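You operate a simulated robot arm through the tools that you are given. There is no shell and no other tool.

The job below is to be done with a simulated robot arm. You get a single attempt, and the scene is never put back.

JOB
Tighten both nuts of the test rig with the blue spanner.
Fine: rig lever to in first; spanner back where it lay.

Only the result counts: the job must be done as asked and must still hold three seconds after the hand-in. Knocking over, shifting, dropping, spilling or breaking anything else fails it.

ROBOT AND FRAMES
A 6-joint arm with a two-finger parallel gripper, fixed in place. Base frame: the origin is at the foot of the arm, x ahead of it, y to its left, z up; the work surface is at about z = 88. Units: cm, degrees, N and s.
With the tool pointing down near the work surface it reaches from about 26 to 66 cm from the base axis. Its first joint turns from -66.0 to 66.0 degrees. Payload 2.9 kg.
The tool frame sits at the grasp point between the pads (the TCP): z along the fingers, y along the line on which they close. The tips reach 3 cm beyond it. The gripper opens to 11 cm. The fingers are 2 cm wide and 1 cm thick; the gripper's body (4.8 by 11.2 cm) begins 5.5 cm behind the TCP.
Orientation is told as [roll, pitch, yaw] about the base's x, y, z axes, in that order, counted from this pose: with the fingers straight down and closing along the base's y, the tool's x points along the base's -x, its y along +y and its z along -z.

CONTROLS
- The arm moves only by the tool move_arm. Its argument "deltas" is a list of rows, each a list of 3 entries, a list of its own where there are three numbers: the shift along the tool's x, y, z in mm, then the turn, a rotation vector about the tool's x, y, z in degrees, then the opening, from 0 (shut) to 1 (fully open). In form: [[[dx, dy, dz], [ax, ay, az], fingers], ...]. A call has 1 to 20 rows; each row shifts and turns the commanded pose from where the row before left it, along the tool's axes as they then stand. Rows are played at 5 a second. More than 5 cm and 8.6 degrees between two rows, or a gripper value outside its range, and nothing of the call is played. Where a pose cannot be reached the arm comes as near as it can. A force on the tool above 90 N (or 10 N above the force at the start of the call, whichever is more), or a blocked arm, ends the call early, and 0.2 s more pass. The fingers move at their own pace (about 10.8 cm/s each) and stop on an object; they squeeze with about 33 N. The grip force told is the motor's: it shows also when the fingers shut on nothing. Time passes only in rows, and 0.2 s behind the last, so rows that do not move let the fingers close. The reply holds the time, the measured pose of the TCP, the force on the tool along the base axes, the opening and the grip force, in the units named above and with some noise, with the torque about the TCP (base axes, N m) and any sound that the robot's microphone picked up, and new pictures: "views" is both (left out), scene, wrist or none.
- Cameras (640 x 400 px; columns grow to the right, rows downward): "scene" is fixed at [5.77, 41.86, 139.71]; the picture's right is [-0.90, -0.44, 0.00], its down [-0.20, 0.42, -0.89] and it looks along [0.39, -0.80, -0.46] (base axes); focal length 310 px, centre (320, 200). "wrist" rides on the gripper at [7.2, 1.7, -10.3] in the tool frame; the picture's right is [-0.23, 0.97, 0.00], its down [-0.76, -0.18, -0.62] and it looks along [-0.61, -0.14, 0.78] (tool axes); focal length 222 px, centre (320, 200). There is no depth. A picture from a camera that has moved, and an enlarged one, comes with that camera's place and axes in the base frame and with its lens.
- enlarge(camera, box): a new picture of the part [left, top, right, bottom] of that camera's present view, enlarged. No time passes.
- sign_off(): hands the job in; it is judged then, once.

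Places have to be worked out from the pictures, the camera data and where the tool is seen. Open the gripper and draw the arm clear of the work before you hand the job in, unless the task says otherwise.

The tools are called after "Request:" as name(argument=value, ...) on one line, values as JSON. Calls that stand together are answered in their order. move_arm: Moves the arm, as the interface text tells. Its arguments: {"type":"object","properties":{"deltas":{"type":"array"},"views":{"type":"string","enum":["both","scene","wrist","none"]}},"required":["deltas"]} The other tools are called the same way: enlarge (camera, box) takes an enlarged picture of a part of a camera's view; sign_off () hands the job in.

At the start:

```text
time_s: 0.0
tcp_pos: [41.27, 18.88, 122.06]
orientation: [-0.1, 0.0, 0.0]
ft_force: [0.0, -0.5, 0.2]
torque: [-0.02, 0.03, 0.02]
grip_width: 10.99
finger_force: 0.0
```

scene: 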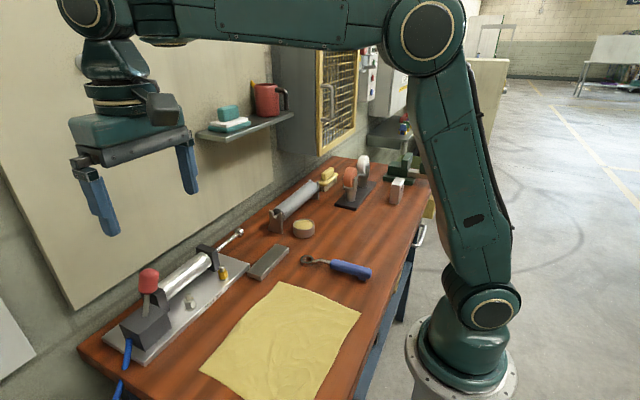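
wrist: 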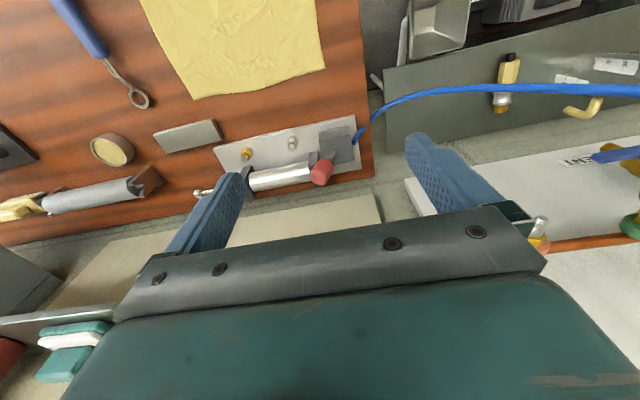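

The scene shows a bench with a test rig (red-knobbed lever, cylinder, two nuts on a plate) and a blue-handled spanner. I look closer before moving.

Request:
enlarge(camera="scene", box=[90, 220, 290, 370])

Request:
enlarge(camera="scene", box=[240, 140, 440, 300])

Request:
enlarge(camera="wrist", box=[180, 100, 400, 220])

Request:
enlarge(camera="wrist", box=[40, 0, 240, 120])

```text
2.67 times, centred on (190, 295) of scene
camera zoom: at [5.77, 41.86, 139.71], right [-0.9, -0.44, 0.0], down [-0.2, 0.42, -0.89], along [0.39, -0.8, -0.46], focal length 827 px, centre (667, -53)
```

zoom: 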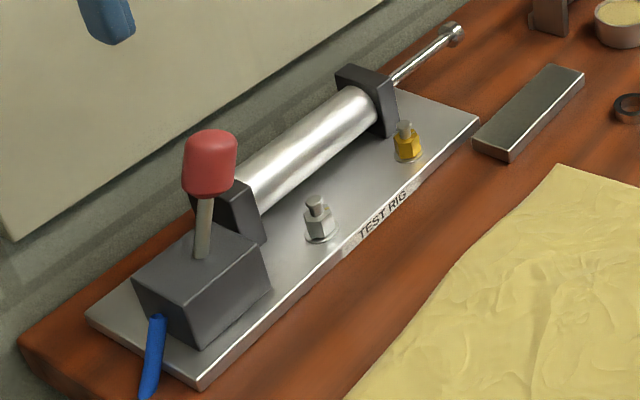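

```text
2.50 times, centred on (340, 220) of scene
camera zoom: at [5.77, 41.86, 139.71], right [-0.9, -0.44, 0.0], down [-0.2, 0.42, -0.89], along [0.39, -0.8, -0.46], focal length 776 px, centre (270, 150)
```

zoom: 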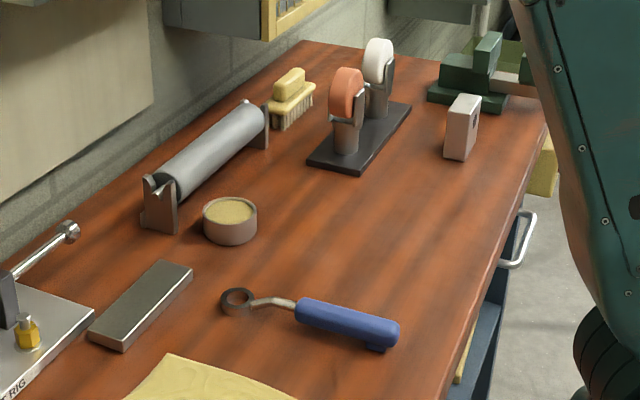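

```text
2.91 times, centred on (290, 160) of wrist
camera zoom: at [33.89, 20.79, 132.34], right [0.23, 0.97, 0.0], down [0.76, -0.18, 0.62], along [0.61, -0.14, -0.78], focal length 646 px, centre (407, 316)
```

zoom: 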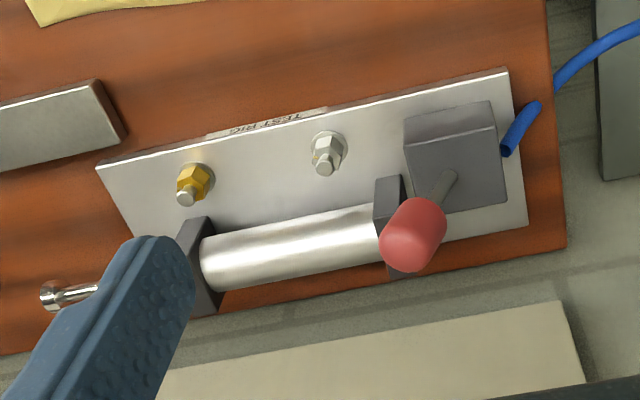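

```text
3.20 times, centred on (140, 60) of wrist
camera zoom: at [33.89, 20.79, 132.34], right [0.23, 0.97, 0.0], down [0.76, -0.18, 0.62], along [0.61, -0.14, -0.78], focal length 711 px, centre (896, 648)
```

zoom: 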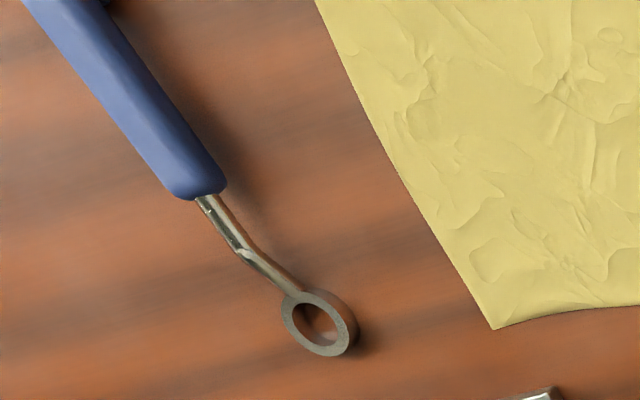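

The spanner ring lies near (37, -14.4), with its handle running along -x to about (21, -15.5). The nuts are near (51.2, 1.1) and (51.2, 10.9). I lower the wrist camera towards the lever block to look for markings.

Request:
move_arm(deltas=[[[-8, -2, 40], [0, 0, 0], 1], [[-8, -2, 40], [0, 0, 0], 1], [[-8, -2, 40], [0, 0, 0], 1], [[-8, -2, 40], [0, 0, 0], 1], [[-8, -2, 40], [0, 0, 0], 1], [[0, 0, 0], [0, 0, 0], 1]])

```text
time_s: 1.4
tcp_pos: [45.18, 17.86, 101.99]
orientation: [0.0, 0.0, 0.0]
ft_force: [0.8, -0.8, 0.6]
torque: [0.01, -0.03, 0.0]
grip_width: 10.99
finger_force: 0.1
camera wrist: at [37.88, 19.77, 112.38], right [0.23, 0.97, 0.0], down [0.76, -0.18, 0.62], along [0.61, -0.14, -0.78], focal length 222 px, centre (320, 200)
```

scene: 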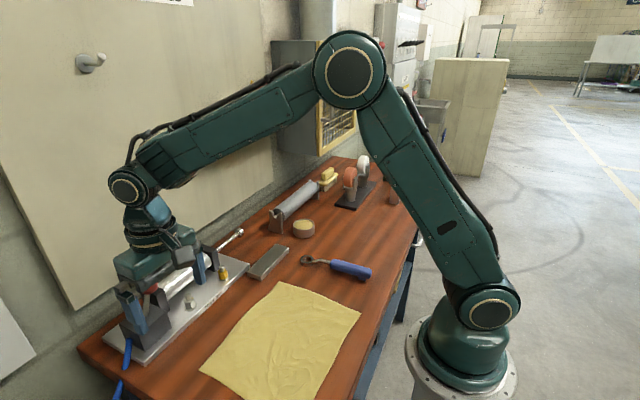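
wrist: 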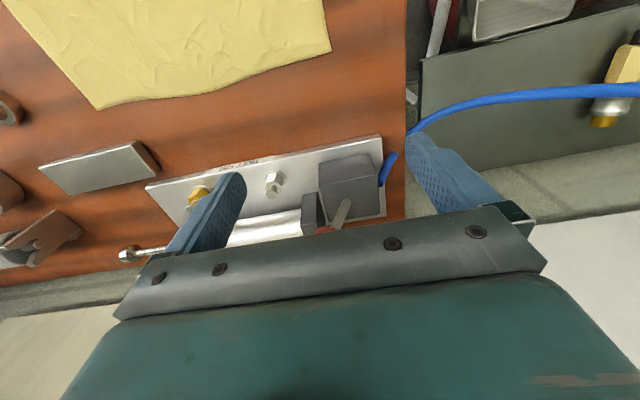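

The lever block is in view; I enlarge it to look for "in"/"out" marks.

Request:
enlarge(camera="wrist", box=[220, 130, 410, 240])

Request:
enlarge(camera="scene", box=[90, 230, 260, 370])

```text
3.37 times, centred on (315, 185) of wrist
camera zoom: at [37.88, 19.77, 112.38], right [0.23, 0.97, 0.0], down [0.76, -0.18, 0.62], along [0.61, -0.14, -0.78], focal length 748 px, centre (337, 250)
```

zoom: 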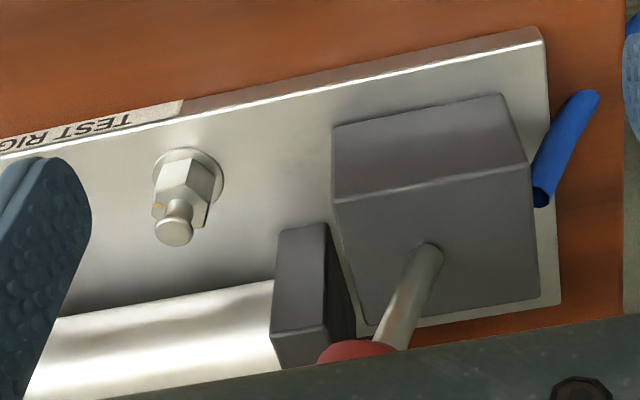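

```text
2.86 times, centred on (175, 300) of scene
camera zoom: at [5.77, 41.86, 139.71], right [-0.9, -0.44, 0.0], down [-0.2, 0.42, -0.89], along [0.39, -0.8, -0.46], focal length 886 px, centre (734, -86)
```

zoom: 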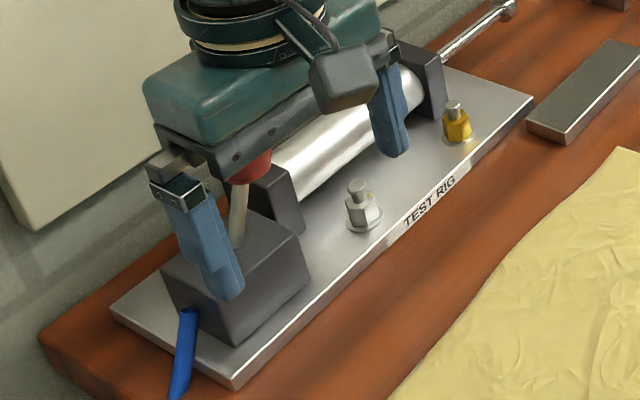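

There are no labels. The lever stalk leaves the block near (53.3, 19) and the knob is at about (53.1, 16.6, 100.4), so the lever leans toward -y, and the rod is out. I shut the fingers, go round to the -y side of the knob and stop there.

Request:
move_arm(deltas=[[[0, 0, 0], [0, 0, 0], 0], [[0, -20, -5], [0, 0, 0], 0], [[0, -30, 0], [0, 0, 0], 0], [[0, -7, 0], [0, 0, 0], 0], [[-40, 0, 0], [0, 0, 0], 0], [[-40, 0, 0], [0, 0, 0], 0], [[0, 0, 0], [0, 0, 0], 0]])

```text
time_s: 3.0
tcp_pos: [53.28, 12.14, 102.51]
orientation: [0.0, -0.1, 0.0]
ft_force: [0.7, 0.0, 0.4]
torque: [0.0, 0.0, 0.01]
grip_width: 0.0
finger_force: 32.8
camera wrist: at [45.95, 14.05, 112.78], right [0.23, 0.97, 0.0], down [0.76, -0.18, 0.62], along [0.61, -0.14, -0.78], focal length 222 px, centre (320, 200)
```

scene: 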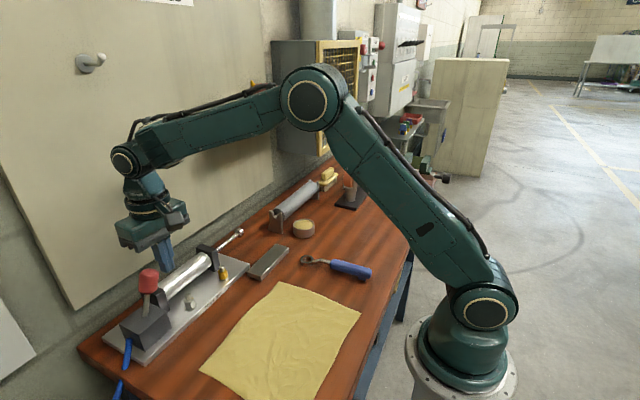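
wrist: 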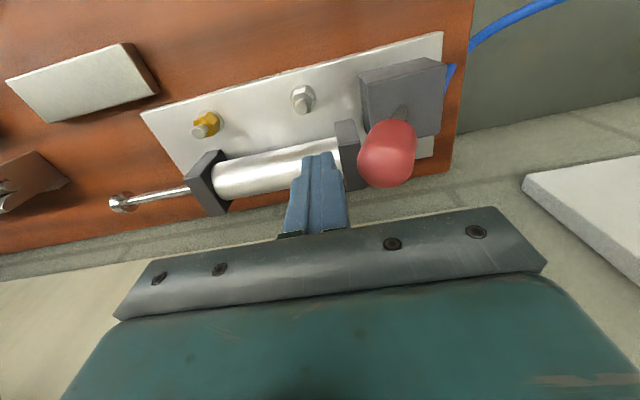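

The closed fingers stand on the -y side of the knob, level with it. I push it slowly in +y.

Request:
move_arm(deltas=[[[0, 10, 3], [0, 0, 0], 0], [[0, 8, 0], [0, 0, 0], 0], [[0, 8, 0], [0, 0, 0], 0], [[0, 8, 0], [0, 0, 0], 0], [[0, 8, 0], [0, 0, 0], 0], [[0, 8, 0], [0, 0, 0], 0], [[0, 0, 0], [0, 0, 0], 0]])

```text
time_s: 4.6
tcp_pos: [53.24, 17.24, 103.12]
orientation: [0.3, -0.9, -0.2]
ft_force: [-11.8, -18.6, 62.5]
torque: [-0.46, 0.58, 0.07]
grip_width: 0.0
finger_force: 32.8
camera wrist: at [45.8, 18.98, 113.36], right [0.23, 0.97, 0.01], down [0.75, -0.18, 0.63], along [0.62, -0.14, -0.77], focal length 222 px, centre (320, 200)
```

scene: 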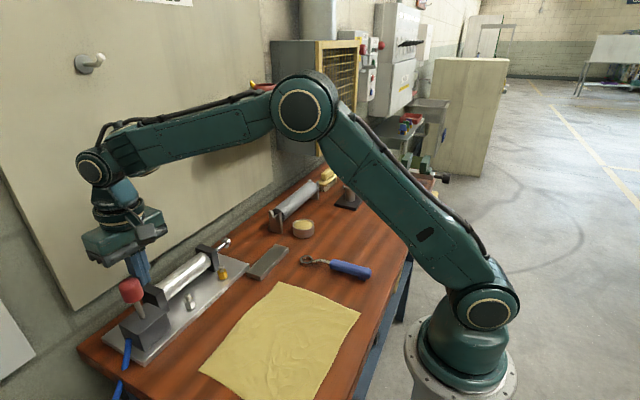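
wrist: 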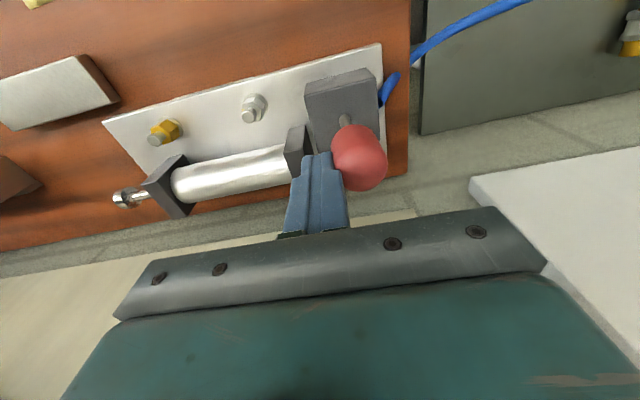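

The rod has drawn in and the lever has gone over to +y, but there is 62 N on the tool. I back off in -y, rise and look.

Request:
move_arm(deltas=[[[0, -8, -3], [0, 0, 0], 0], [[0, -10, -5], [0, 0, 0], 0], [[10, -10, -30], [0, 0, 0], 0], [[30, 0, -30], [0, 0, 0], 0], [[30, 0, -30], [0, 0, 0], 0], [[0, 0, 0], [0, 0, 0], 0]])

Request:
enlarge(camera="scene", box=[90, 220, 290, 370])

```text
time_s: 6.0
tcp_pos: [45.98, 14.32, 112.08]
orientation: [-0.1, 0.0, 0.0]
ft_force: [-0.1, 0.3, 0.1]
torque: [0.03, -0.01, 0.01]
grip_width: 0.0
finger_force: 32.7
camera wrist: at [38.68, 16.2, 122.31], right [0.23, 0.97, 0.0], down [0.76, -0.18, 0.62], along [0.61, -0.14, -0.78], focal length 222 px, centre (320, 200)
```

scene: 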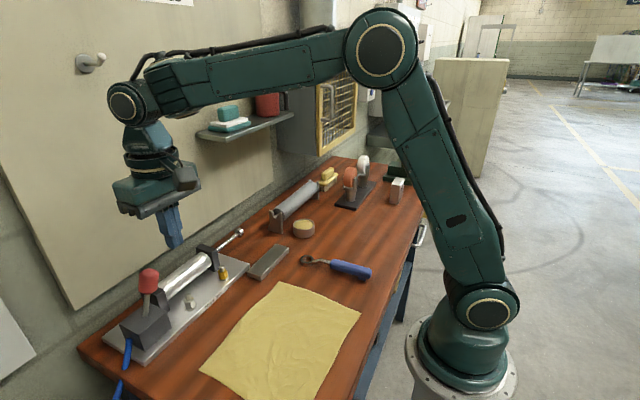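
wrist: 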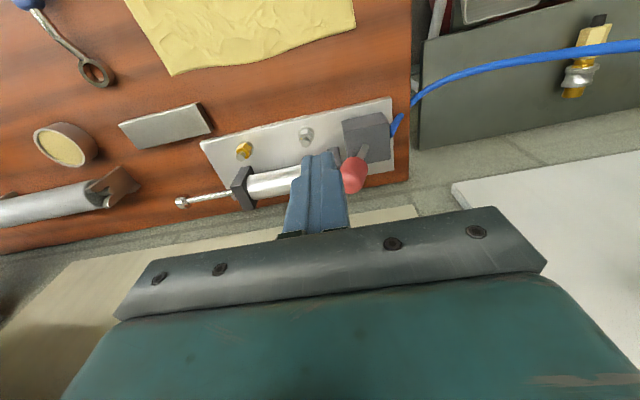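

```text
2.67 times, centred on (190, 295) of scene
camera zoom: at [5.76, 41.86, 139.71], right [-0.9, -0.44, 0.0], down [-0.2, 0.42, -0.89], along [0.39, -0.8, -0.46], focal length 827 px, centre (667, -53)
```

zoom: 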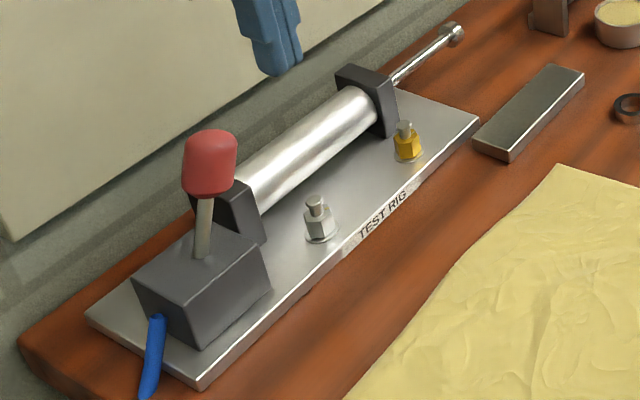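

The lever sprang back: it had not gone past its toggle. The fingertip was also lifted by something under it. I go back to the -y side with the tip about 1.5 cm higher and push in shorter steps, checking force as I go.

Request:
move_arm(deltas=[[[-20, -22, 20], [0, 0, 0], 0], [[-50, 0, 20], [0, 0, 0], 0], [[0, 0, 40], [0, 0, 0], 0], [[0, 10, 3], [0, 0, 0], 0], [[0, 8, 0], [0, 0, 0], 0], [[0, 6, 0], [0, 0, 0], 0], [[0, 0, 0], [0, 0, 0], 0]])

```text
refused: row 2 steps farther than a row can; nothing moved
```

The second row was over the 5 cm limit, so I split it and send the same approach again.

Request:
move_arm(deltas=[[[-25, -22, 20], [0, 0, 0], 0], [[-22, 0, 15], [0, 0, 0], 0], [[-22, 0, 15], [0, 0, 0], 0], [[0, 0, 30], [0, 0, 0], 0], [[0, 10, 3], [0, 0, 0], 0], [[0, 8, 0], [0, 0, 0], 0], [[0, 6, 0], [0, 0, 0], 0], [[0, 0, 0], [0, 0, 0], 0]])

```text
time_s: 7.8
tcp_pos: [53.01, 14.63, 103.78]
orientation: [0.0, 0.0, 0.1]
ft_force: [0.9, -1.8, 3.1]
torque: [-0.01, -0.02, 0.0]
grip_width: 0.0
finger_force: 33.6
camera wrist: at [45.76, 16.47, 114.05], right [0.23, 0.97, 0.0], down [0.76, -0.18, 0.62], along [0.61, -0.14, -0.78], focal length 222 px, centre (320, 200)
```

scene: 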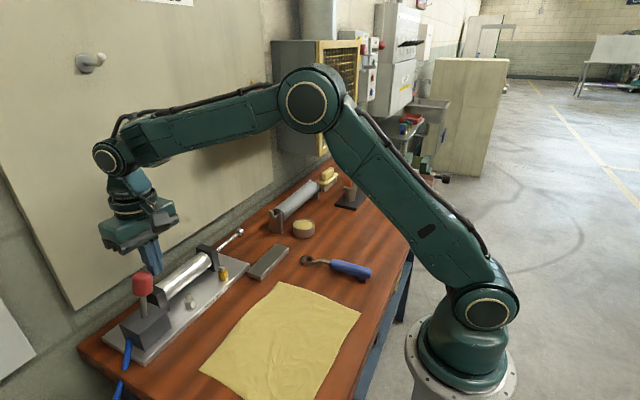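
wrist: 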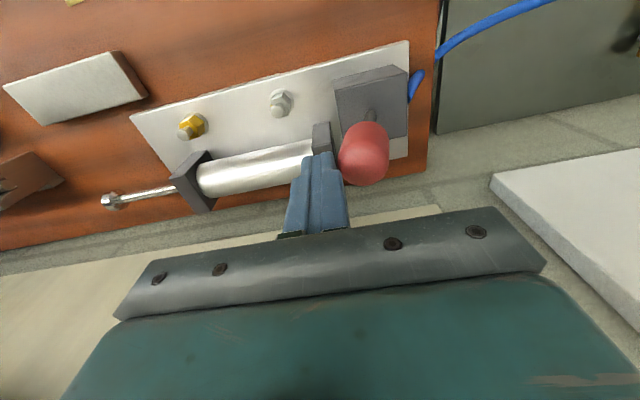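

The lever is moving with only a few newtons. I go on pushing in small steps.

Request:
move_arm(deltas=[[[0, 6, 0], [0, 0, 0], 0], [[0, 6, 0], [0, 0, 0], 0], [[0, 6, 0], [0, 0, 0], 0], [[0, 0, 0], [0, 0, 0], 0]])

Request:
enlarge(camera="scene", box=[70, 210, 270, 360])

Request:
enlarge(camera="wrist", box=[260, 80, 440, 240])

```text
time_s: 8.8
tcp_pos: [53.19, 16.58, 103.74]
orientation: [0.0, 0.0, 0.0]
ft_force: [1.2, 0.8, 0.1]
torque: [0.0, 0.0, -0.02]
grip_width: 0.01
finger_force: 32.8
camera wrist: at [45.77, 18.34, 114.06], right [0.23, 0.97, 0.0], down [0.76, -0.18, 0.62], along [0.61, -0.14, -0.78], focal length 222 px, centre (320, 200)
```

scene: 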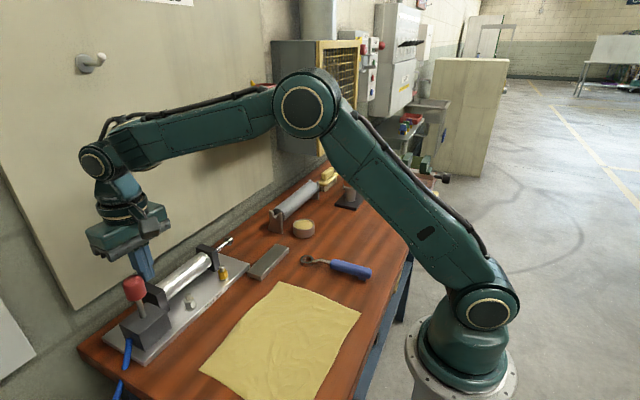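
wrist: 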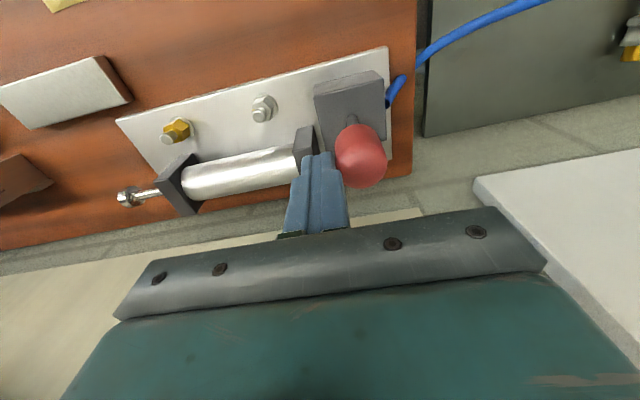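

```text
2.67 times, centred on (170, 285) of scene
camera zoom: at [5.77, 41.86, 139.71], right [-0.9, -0.44, 0.0], down [-0.2, 0.42, -0.89], along [0.39, -0.8, -0.46], focal length 827 px, centre (720, -27)
```

zoom: 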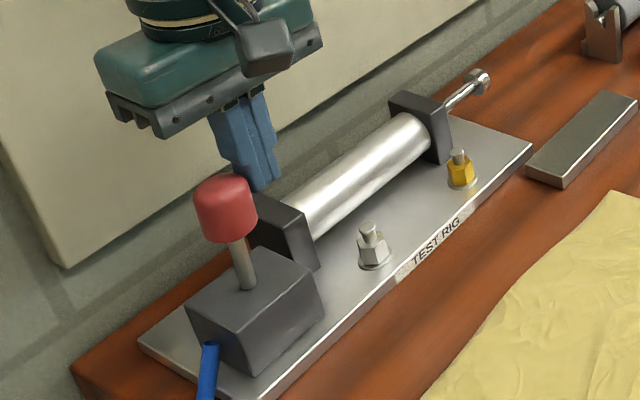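

```text
2.50 times, centred on (350, 160) of wrist
camera zoom: at [45.77, 18.34, 114.06], right [0.23, 0.97, 0.0], down [0.76, -0.18, 0.62], along [0.61, -0.14, -0.78], focal length 555 px, centre (245, 300)
```

zoom: 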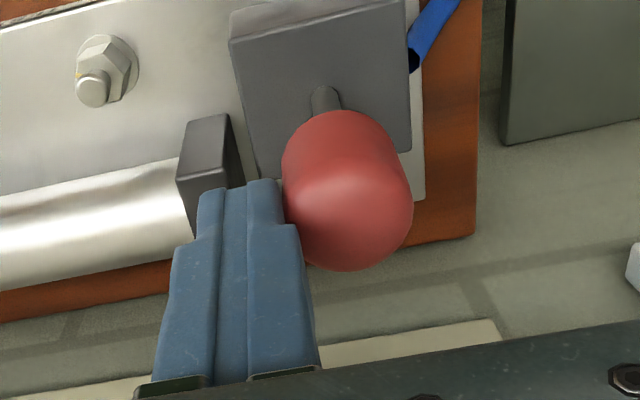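

Force is near zero and the lever is about upright, with the rod well in. I keep pushing.

Request:
move_arm(deltas=[[[0, 6, 0], [0, 0, 0], 0], [[0, 6, 0], [0, 0, 0], 0], [[0, 6, 0], [0, 0, 0], 0], [[0, 0, 0], [0, 0, 0], 0]])

Request:
enlarge(camera="scene", box=[70, 210, 270, 360])

```text
time_s: 9.8
tcp_pos: [53.11, 18.29, 103.75]
orientation: [0.0, 0.1, 0.1]
ft_force: [-0.4, -0.8, 0.1]
torque: [0.03, 0.02, -0.02]
grip_width: 0.0
finger_force: 33.2
camera wrist: at [45.75, 20.12, 114.06], right [0.23, 0.97, 0.0], down [0.76, -0.18, 0.62], along [0.61, -0.14, -0.78], focal length 222 px, centre (320, 200)
```

scene: 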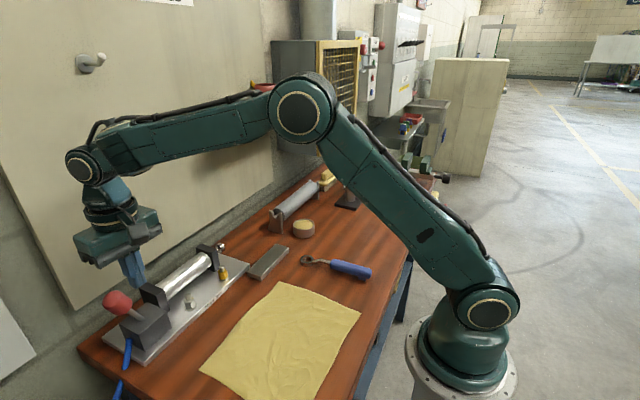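
wrist: 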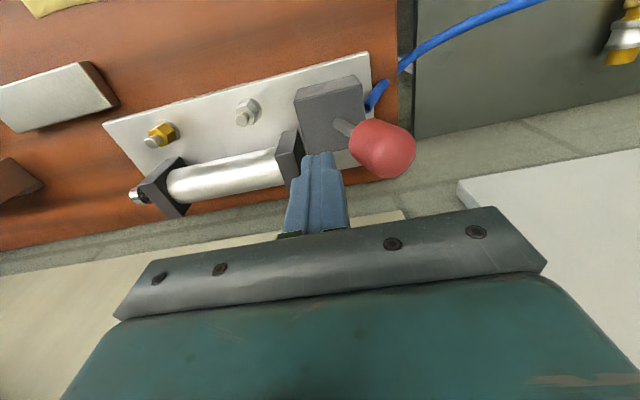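

```text
2.67 times, centred on (170, 285) of scene
camera zoom: at [5.77, 41.86, 139.71], right [-0.9, -0.44, 0.0], down [-0.2, 0.42, -0.89], along [0.39, -0.8, -0.46], focal length 827 px, centre (720, -27)
```

zoom: 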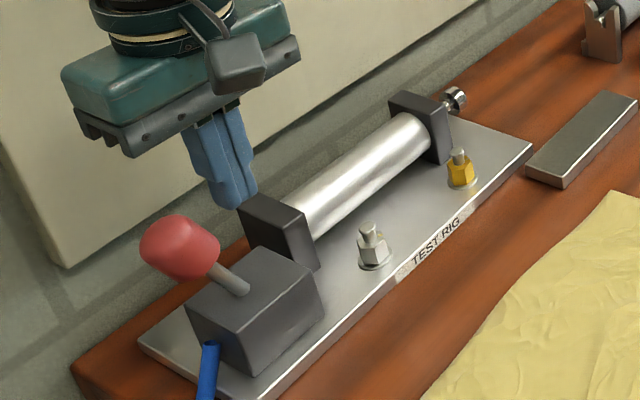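

The lever has gone over to +y and the rod is fully in. I lift clear and move over to look down on the spanner.

Request:
move_arm(deltas=[[[0, -10, -40], [0, 0, 0], 0], [[10, -5, -45], [0, 0, 0], 0], [[28, -36, 0], [0, 0, 0], 0.5], [[28, -36, 0], [0, 0, 0], 0.5], [[28, -36, 0], [0, 0, 0], 0.5], [[28, -36, 0], [0, 0, 0], 0.5], [[28, -36, 0], [0, 0, 0], 0.5], [[28, -36, 0], [0, 0, 0], 0.5], [[28, -36, 15], [0, 0, 0], 0.5], [[28, -36, 30], [0, 0, 0], 0.5], [[27, -30, 30], [0, 0, 0], 0.5], [[0, 0, 0], [0, 0, 0], 0.5], [[0, 0, 0], [0, 0, 0], 0.5]])

Request:
enlarge(camera="wrist", box=[180, 0, 460, 200])

Request:
enlarge(camera="scene", box=[70, 210, 270, 360])

```text
refused: row 10 steps farther than a row can; nothing moved
```

```text
2.00 times, centred on (320, 100) of wrist
camera zoom: at [45.75, 20.12, 114.06], right [0.23, 0.97, 0.0], down [0.76, -0.18, 0.62], along [0.61, -0.14, -0.78], focal length 444 px, centre (320, 400)
```

zoom: 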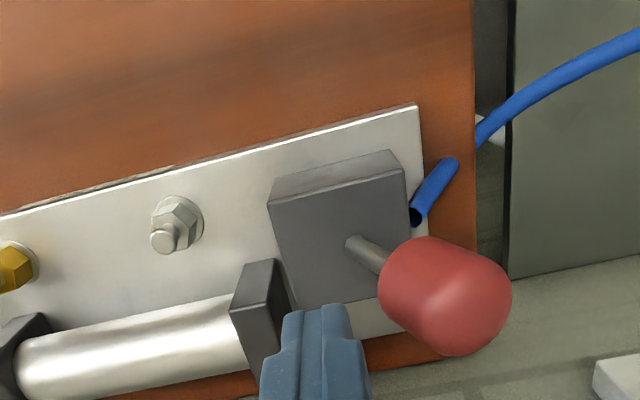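

```text
2.67 times, centred on (170, 285) of scene
camera zoom: at [5.77, 41.86, 139.71], right [-0.9, -0.44, 0.0], down [-0.2, 0.42, -0.89], along [0.39, -0.8, -0.46], focal length 827 px, centre (720, -27)
```

zoom: 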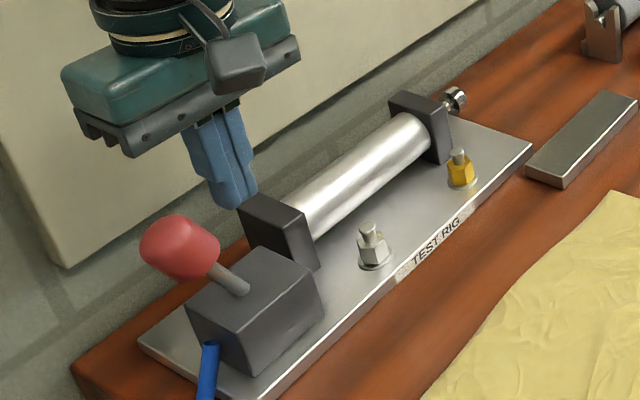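

Row 10 was slightly over the step limit. I resend the move with shorter steps.

Request:
move_arm(deltas=[[[0, -10, -40], [0, 0, 0], 0], [[10, -5, -45], [0, 0, 0], 0], [[28, -36, 0], [0, 0, 0], 0.5], [[28, -36, 0], [0, 0, 0], 0.5], [[28, -36, 0], [0, 0, 0], 0.5], [[28, -36, 0], [0, 0, 0], 0.5], [[28, -36, 0], [0, 0, 0], 0.5], [[28, -36, 0], [0, 0, 0], 0.5], [[26, -34, 10], [0, 0, 0], 0.5], [[26, -34, 20], [0, 0, 0], 0.5], [[25, -30, 25], [0, 0, 0], 0.5], [[5, 0, 20], [0, 0, 0], 0.5], [[0, 0, 0], [0, 0, 0], 0.5]])

Request:
enlarge(camera="wrist", box=[180, 0, 460, 200])

Request:
enlarge(camera="scene", box=[70, 210, 270, 360])

```text
time_s: 12.6
tcp_pos: [27.25, -14.73, 104.81]
orientation: [0.0, 0.1, 0.1]
ft_force: [-0.9, -0.1, -0.2]
torque: [-0.01, 0.02, 0.0]
grip_width: 5.52
finger_force: 0.0
camera wrist: at [19.83, -12.8, 115.03], right [0.23, 0.97, 0.0], down [0.76, -0.18, 0.62], along [0.61, -0.14, -0.78], focal length 222 px, centre (320, 200)
```

scene: 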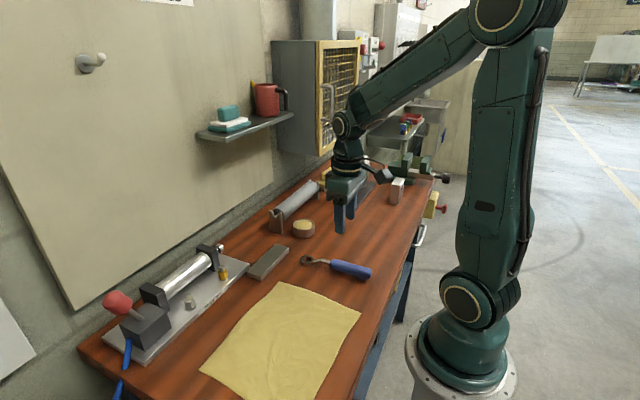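
wrist: 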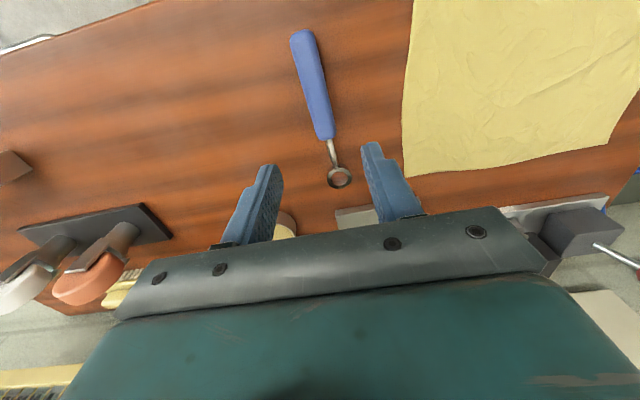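

```text
2.00 times, centred on (320, 100) of wrist
camera zoom: at [19.83, -12.8, 115.03], right [0.23, 0.97, 0.0], down [0.76, -0.18, 0.62], along [0.61, -0.14, -0.78], focal length 444 px, centre (320, 400)
```

zoom: 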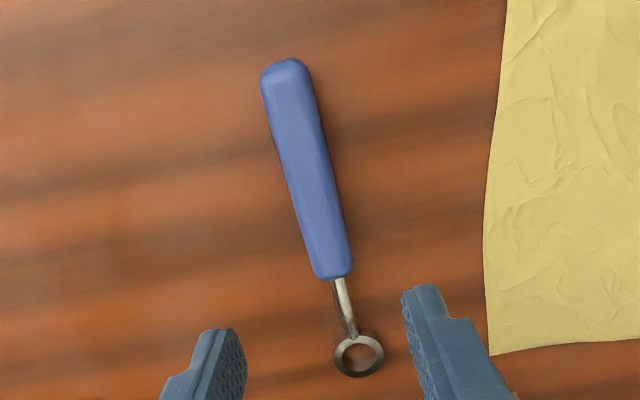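

```text
2.67 times, centred on (170, 285) of scene
camera zoom: at [5.77, 41.86, 139.71], right [-0.9, -0.44, 0.0], down [-0.2, 0.42, -0.89], along [0.39, -0.8, -0.46], focal length 827 px, centre (720, -27)
```

zoom: 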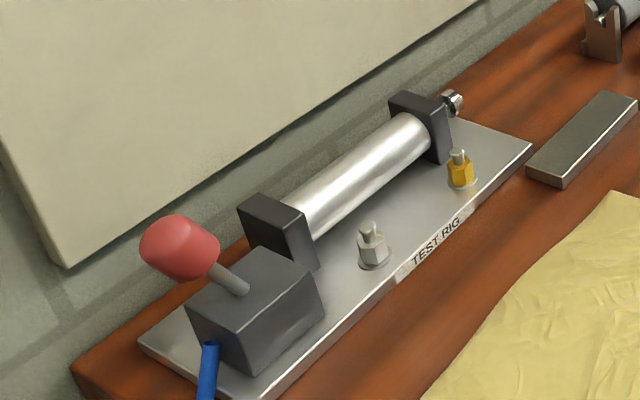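

The lever stays over. From this wrist view I get the ring at about (36.9, -14.3) and the handle from (20.3, -14.7) to (30.5, -14.6), lying almost along x. I lower open fingers astride the handle near x = 26.5, stopping a little high.

Request:
move_arm(deltas=[[[7, 1, 40], [0, 0, 0], 0.5], [[0, 0, 40], [0, 0, 0], 0.5], [[0, 0, 40], [0, 0, 0], 0.5], [[0, 0, 0], [0, 0, 0], 0.5], [[0, 0, 0], [0, 0, 0], 0.5]])

Request:
enlarge(camera="scene", box=[270, 210, 430, 310])

Request:
enlarge(camera="wrist", box=[180, 0, 460, 200])

```text
time_s: 13.8
tcp_pos: [26.42, -14.39, 92.7]
orientation: [0.0, 0.0, 0.0]
ft_force: [0.1, 0.0, 0.3]
torque: [-0.02, 0.0, 0.02]
grip_width: 5.51
finger_force: 0.0
camera wrist: at [19.04, -12.63, 103.07], right [0.23, 0.97, 0.0], down [0.76, -0.18, 0.62], along [0.61, -0.14, -0.78], focal length 222 px, centre (320, 200)
```

scene: 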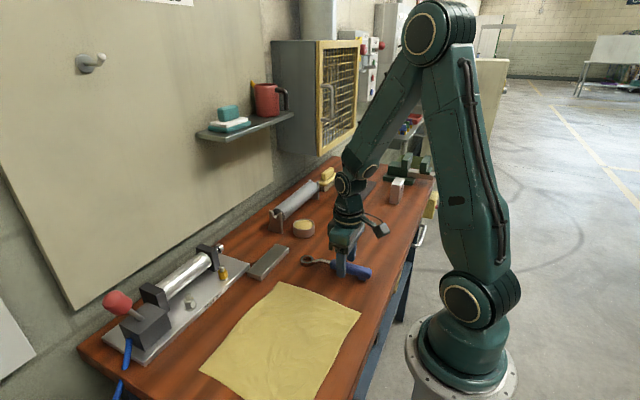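
wrist: 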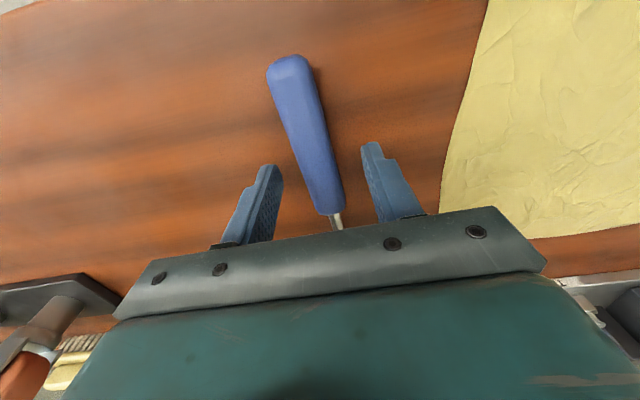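

```text
4.00 times, centred on (350, 260) of scene
camera zoom: at [5.77, 41.86, 139.71], right [-0.9, -0.44, 0.0], down [-0.2, 0.42, -0.89], along [0.39, -0.8, -0.46], focal length 1241 px, centre (200, -40)
```

zoom: 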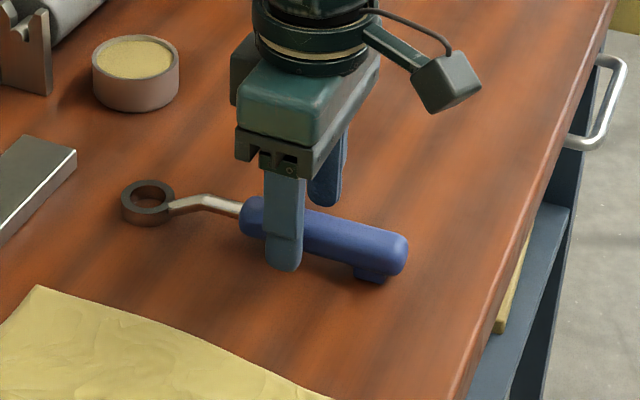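

```text
2.00 times, centred on (320, 100) of wrist
camera zoom: at [19.04, -12.63, 103.07], right [0.23, 0.97, 0.0], down [0.76, -0.18, 0.62], along [0.61, -0.14, -0.78], focal length 444 px, centre (320, 400)
```

zoom: 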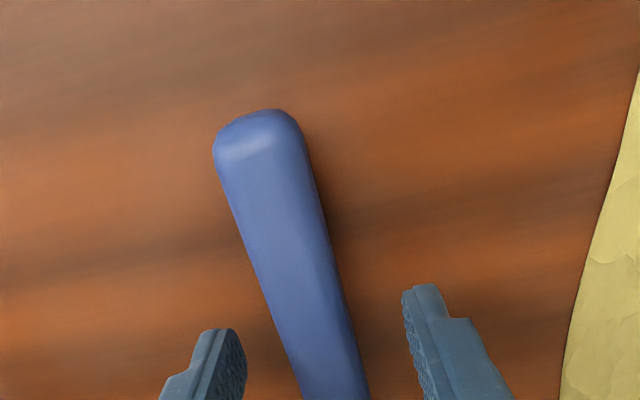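

The fingers are astride the handle and centred. I go down the last bit and close.

Request:
move_arm(deltas=[[[0, 0, 12], [0, 0, 0], 0.5], [[0, 0, 0], [0, 0, 0], 0.5], [[0, 0, 0], [0, 0, 0], 0], [[0, 0, 0], [0, 0, 0], 0], [[0, 0, 0], [0, 0, 0], 0], [[0, 0, 0], [0, 0, 0], 0]])

Request:
enlarge(camera="scene", box=[270, 210, 430, 310])

Request:
enlarge(camera="wrist", box=[180, 0, 460, 200])

```text
time_s: 15.2
tcp_pos: [26.37, -14.41, 91.64]
orientation: [0.0, 0.0, -0.1]
ft_force: [1.2, 0.4, 0.5]
torque: [0.0, -0.04, -0.02]
grip_width: 2.32
finger_force: 33.0
camera wrist: at [19.04, -12.65, 101.88], right [0.23, 0.97, 0.0], down [0.76, -0.18, 0.62], along [0.61, -0.14, -0.78], focal length 222 px, centre (320, 200)
```

scene: 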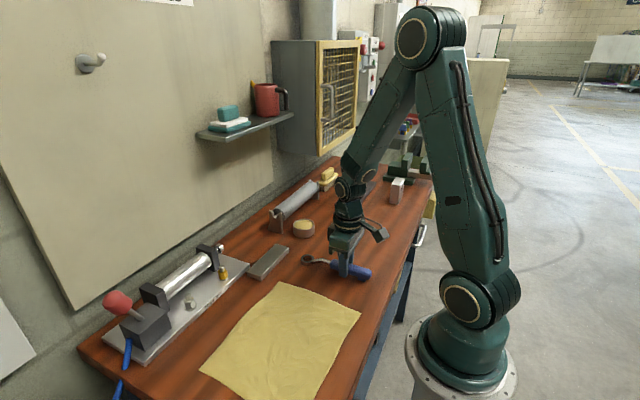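
wrist: 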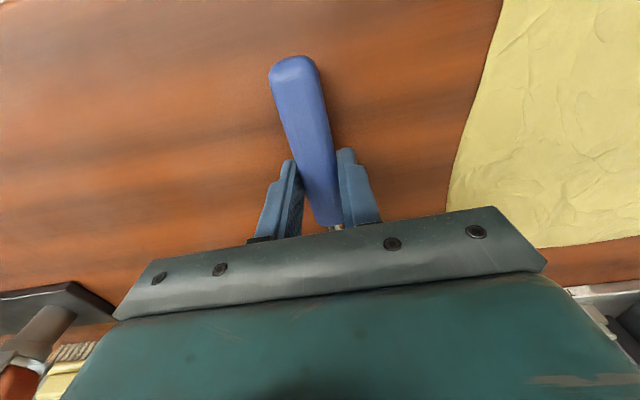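

```text
4.00 times, centred on (350, 260) of scene
camera zoom: at [5.77, 41.86, 139.71], right [-0.9, -0.44, 0.0], down [-0.2, 0.42, -0.89], along [0.39, -0.8, -0.46], focal length 1241 px, centre (200, -40)
```

zoom: 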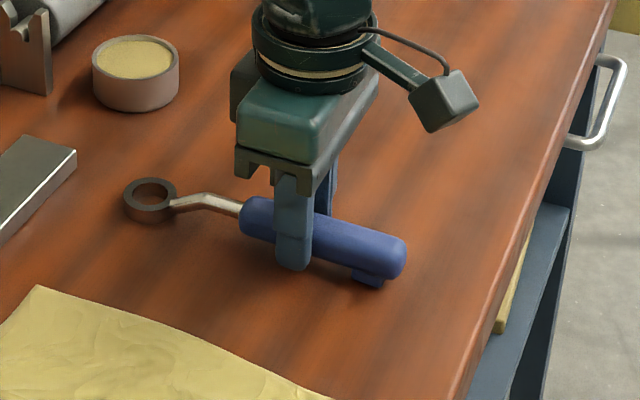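

```text
2.00 times, centred on (320, 100) of wrist
camera zoom: at [19.04, -12.65, 101.88], right [0.23, 0.97, 0.0], down [0.76, -0.18, 0.62], along [0.61, -0.14, -0.78], focal length 444 px, centre (320, 400)
```

zoom: 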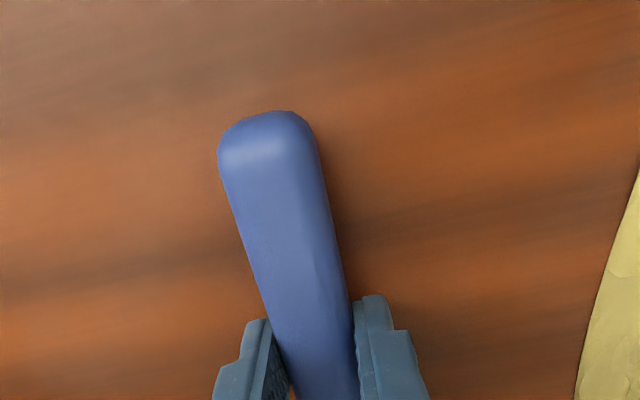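

The handle is held (2.3 cm wide), and the ring centre should be about 10.4 cm ahead of the TCP. I put the nuts at (51.4, 0.93) and (51.4, 10.93), bolt tops near z = 92.9. I lift and carry the ring to above the gold nut.

Request:
move_arm(deltas=[[[0, 0, -20], [0, 0, 0], 0], [[0, 0, -30], [0, 0, 0], 0], [[0, 0, -35], [0, 0, 0], 0], [[-25, 31, 0], [0, 0, 0], 0], [[-30, 31, 0], [0, 0, 0], 0], [[-30, 31, 0], [0, 0, 0], 0], [[-30, 31, 0], [0, 0, 0], 0], [[-30, 31, 0], [0, 0, 0], 0], [[0, 0, 0], [0, 0, 0], 0], [[0, 0, 0], [0, 0, 0], 0]])

Request:
enlarge(camera="scene", box=[160, 200, 320, 300])

```text
time_s: 17.4
tcp_pos: [40.9, 1.0, 100.18]
orientation: [0.1, 0.0, 0.0]
ft_force: [0.5, -0.4, -0.4]
torque: [0.02, 0.0, -0.02]
grip_width: 0.01
finger_force: 32.5
camera wrist: at [33.63, 2.77, 110.45], right [0.23, 0.97, 0.0], down [0.76, -0.18, 0.62], along [0.61, -0.14, -0.78], focal length 222 px, centre (320, 200)
```

scene: 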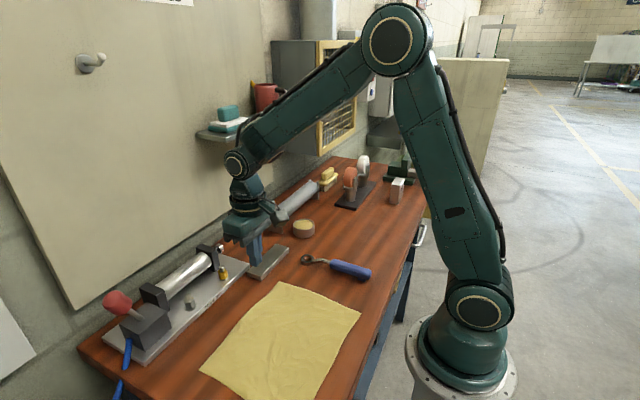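
wrist: 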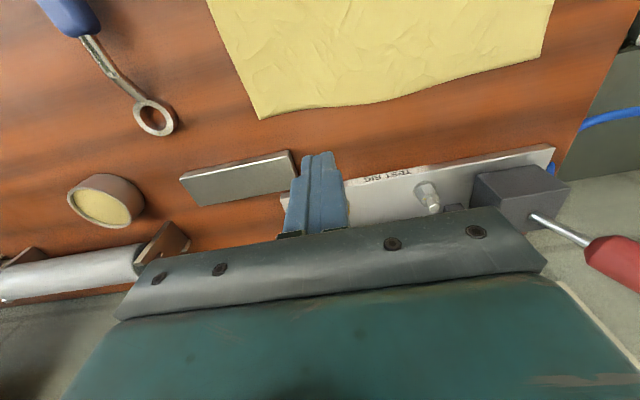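

```text
4.00 times, centred on (240, 250) of scene
camera zoom: at [5.77, 41.86, 139.71], right [-0.9, -0.44, 0.0], down [-0.2, 0.42, -0.89], along [0.39, -0.8, -0.46], focal length 1241 px, centre (640, 0)
```

zoom: 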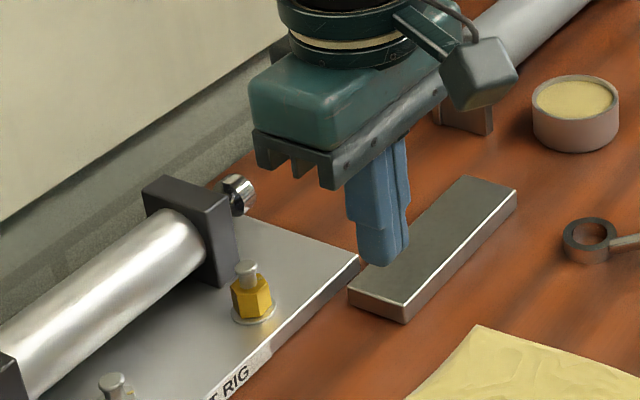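

The spanner slipped out: the fingers read 0.01 cm and it still lies on the bench. I check how it lies now.

Request:
enlarge(camera="scene", box=[270, 210, 430, 310])

Request:
enlarge(camera="wrist", box=[0, 0, 220, 140])

```text
4.00 times, centred on (350, 260) of scene
camera zoom: at [5.77, 41.86, 139.71], right [-0.9, -0.44, 0.0], down [-0.2, 0.42, -0.89], along [0.39, -0.8, -0.46], focal length 1241 px, centre (200, -40)
```

zoom: 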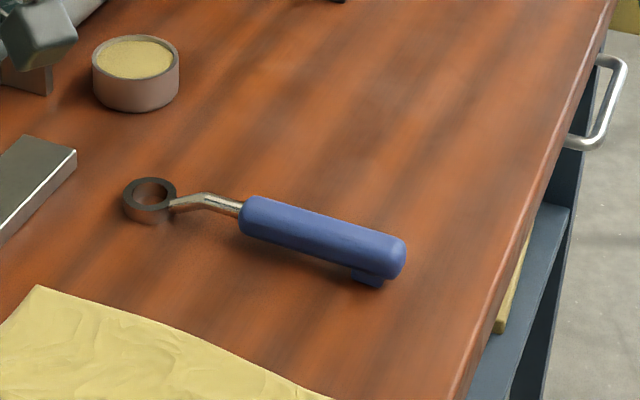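

```text
2.86 times, centred on (110, 70) of wrist
camera zoom: at [33.63, 2.77, 110.45], right [0.23, 0.97, 0.0], down [0.76, -0.18, 0.62], along [0.61, -0.14, -0.78], focal length 635 px, centre (920, 571)
```

zoom: 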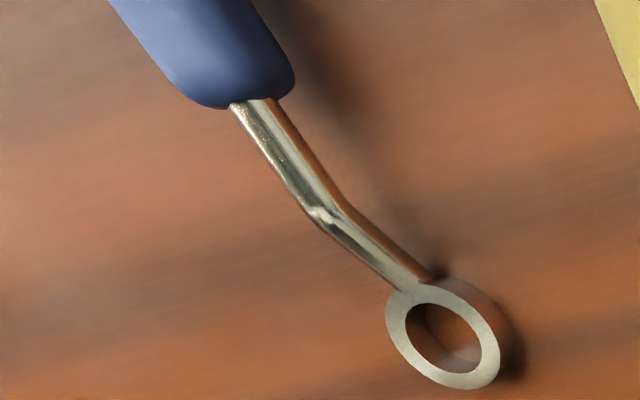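

The spanner lies as the closed fingers left it, so the grip was too shallow on the rounded handle. I go back over it with the fingers open.

Request:
move_arm(deltas=[[[28, -31, 0], [0, 0, 0], 0], [[28, -31, 0], [0, 0, 0], 0], [[28, -31, 0], [0, 0, 0], 0.5], [[28, -31, 0], [0, 0, 0], 0.5], [[28, -31, 0], [0, 0, 0], 0.5], [[0, 0, 40], [0, 0, 0], 0.5], [[0, 0, 35], [0, 0, 0], 0.5], [[0, 0, 10], [0, 0, 0], 0.5], [[0, 0, 0], [0, 0, 0], 0.5]])

Request:
enlarge(camera="scene", box=[300, 230, 400, 300])

Request:
enlarge(camera="wrist", box=[220, 40, 420, 240])

```text
time_s: 19.4
tcp_pos: [27.01, -14.43, 91.53]
orientation: [0.1, -0.1, 0.0]
ft_force: [-0.8, -0.5, -0.1]
torque: [-0.01, 0.0, 0.03]
grip_width: 5.52
finger_force: 0.0
camera wrist: at [19.57, -12.69, 101.88], right [0.23, 0.97, 0.0], down [0.76, -0.18, 0.62], along [0.61, -0.14, -0.78], focal length 222 px, centre (320, 200)
```

scene: 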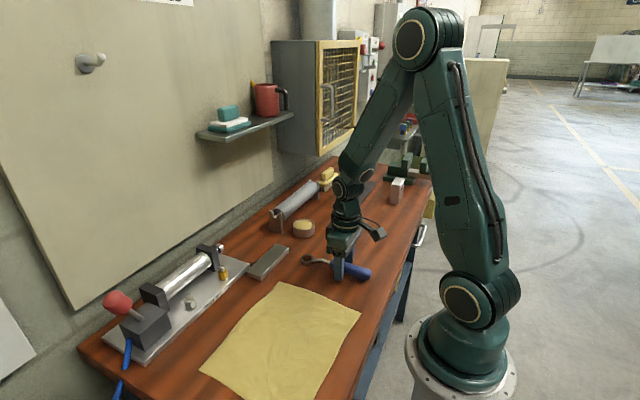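
wrist: 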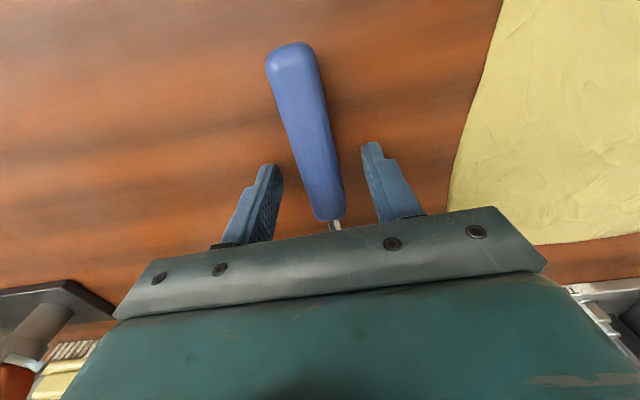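

```text
5.71 times, centred on (350, 265) of scene
camera zoom: at [5.77, 41.86, 139.71], right [-0.9, -0.44, 0.0], down [-0.2, 0.42, -0.89], along [0.39, -0.8, -0.46], focal length 1773 px, centre (149, -171)
```

zoom: 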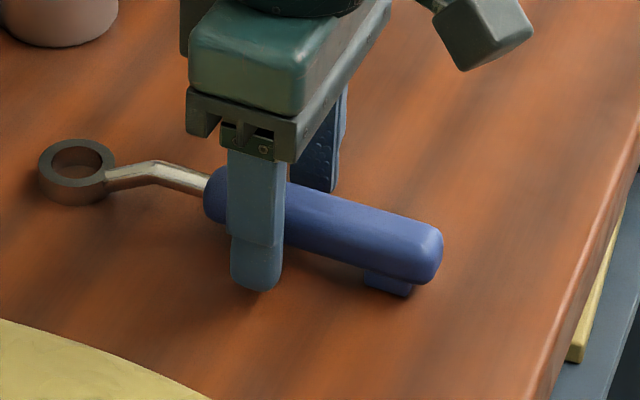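

```text
2.00 times, centred on (320, 140) of wrist
camera zoom: at [19.57, -12.69, 101.88], right [0.23, 0.97, 0.0], down [0.76, -0.18, 0.62], along [0.61, -0.14, -0.78], focal length 444 px, centre (320, 320)
```

zoom: 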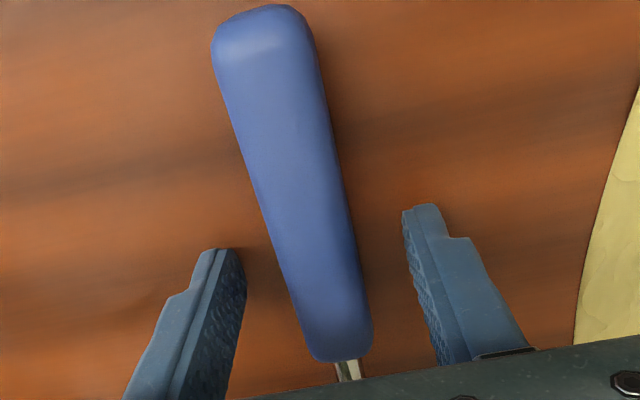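

The handle stands on a foot, so its body spans roughly z = 89 to 91.3. I go 3 mm lower, close with time to settle, and lift only a few millimetres slowly to test the hold.

Request:
move_arm(deltas=[[[0, 0, 3], [0, 0, 0], 0.5], [[0, 0, 0], [0, 0, 0], 0], [[0, 0, 0], [0, 0, 0], 0], [[0, 0, 0], [0, 0, 0], 0], [[0, 0, 0], [0, 0, 0], 0], [[0, 0, 0], [0, 0, 0], 0], [[0, 0, -2], [0, 0, 0], 0], [[0, 0, -2], [0, 0, 0], 0], [[0, 0, -2], [0, 0, 0], 0], [[0, 0, 0], [0, 0, 0], 0]])

Request:
enlarge(camera="scene", box=[300, 230, 400, 300])

```text
time_s: 21.6
tcp_pos: [26.9, -14.42, 91.97]
orientation: [0.0, 0.1, -0.1]
ft_force: [0.0, -0.2, -1.4]
torque: [0.01, -0.03, 0.03]
grip_width: 2.36
finger_force: 33.1
camera wrist: at [19.62, -12.72, 102.18], right [0.23, 0.97, 0.0], down [0.76, -0.18, 0.62], along [0.61, -0.14, -0.78], focal length 222 px, centre (320, 200)
```

scene: 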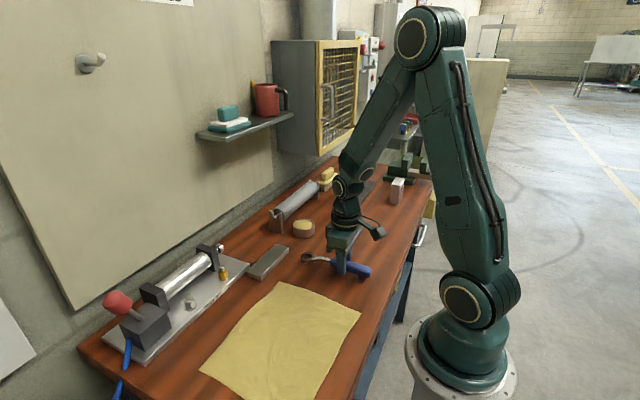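
wrist: 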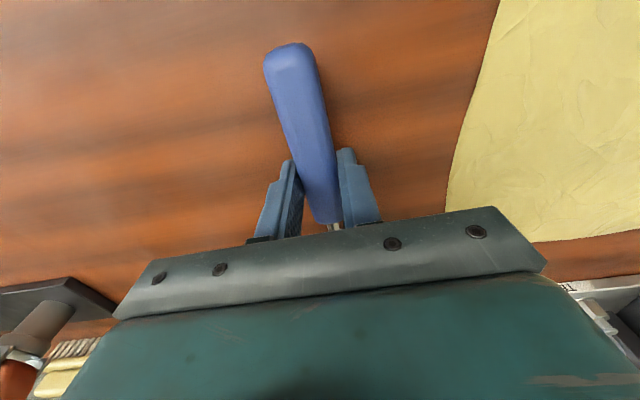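

```text
5.71 times, centred on (350, 265) of scene
camera zoom: at [5.77, 41.86, 139.71], right [-0.9, -0.44, 0.0], down [-0.2, 0.42, -0.89], along [0.39, -0.8, -0.46], focal length 1773 px, centre (149, -171)
```

zoom: 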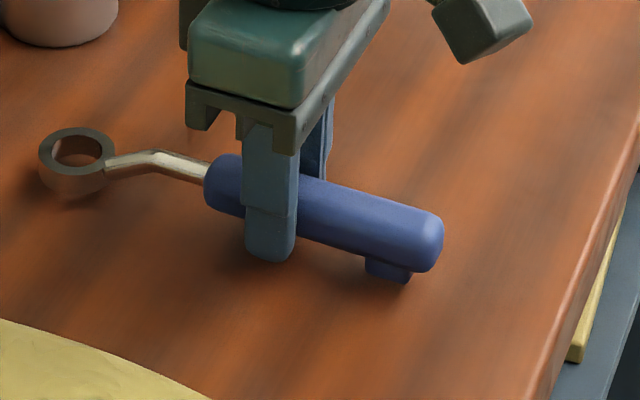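

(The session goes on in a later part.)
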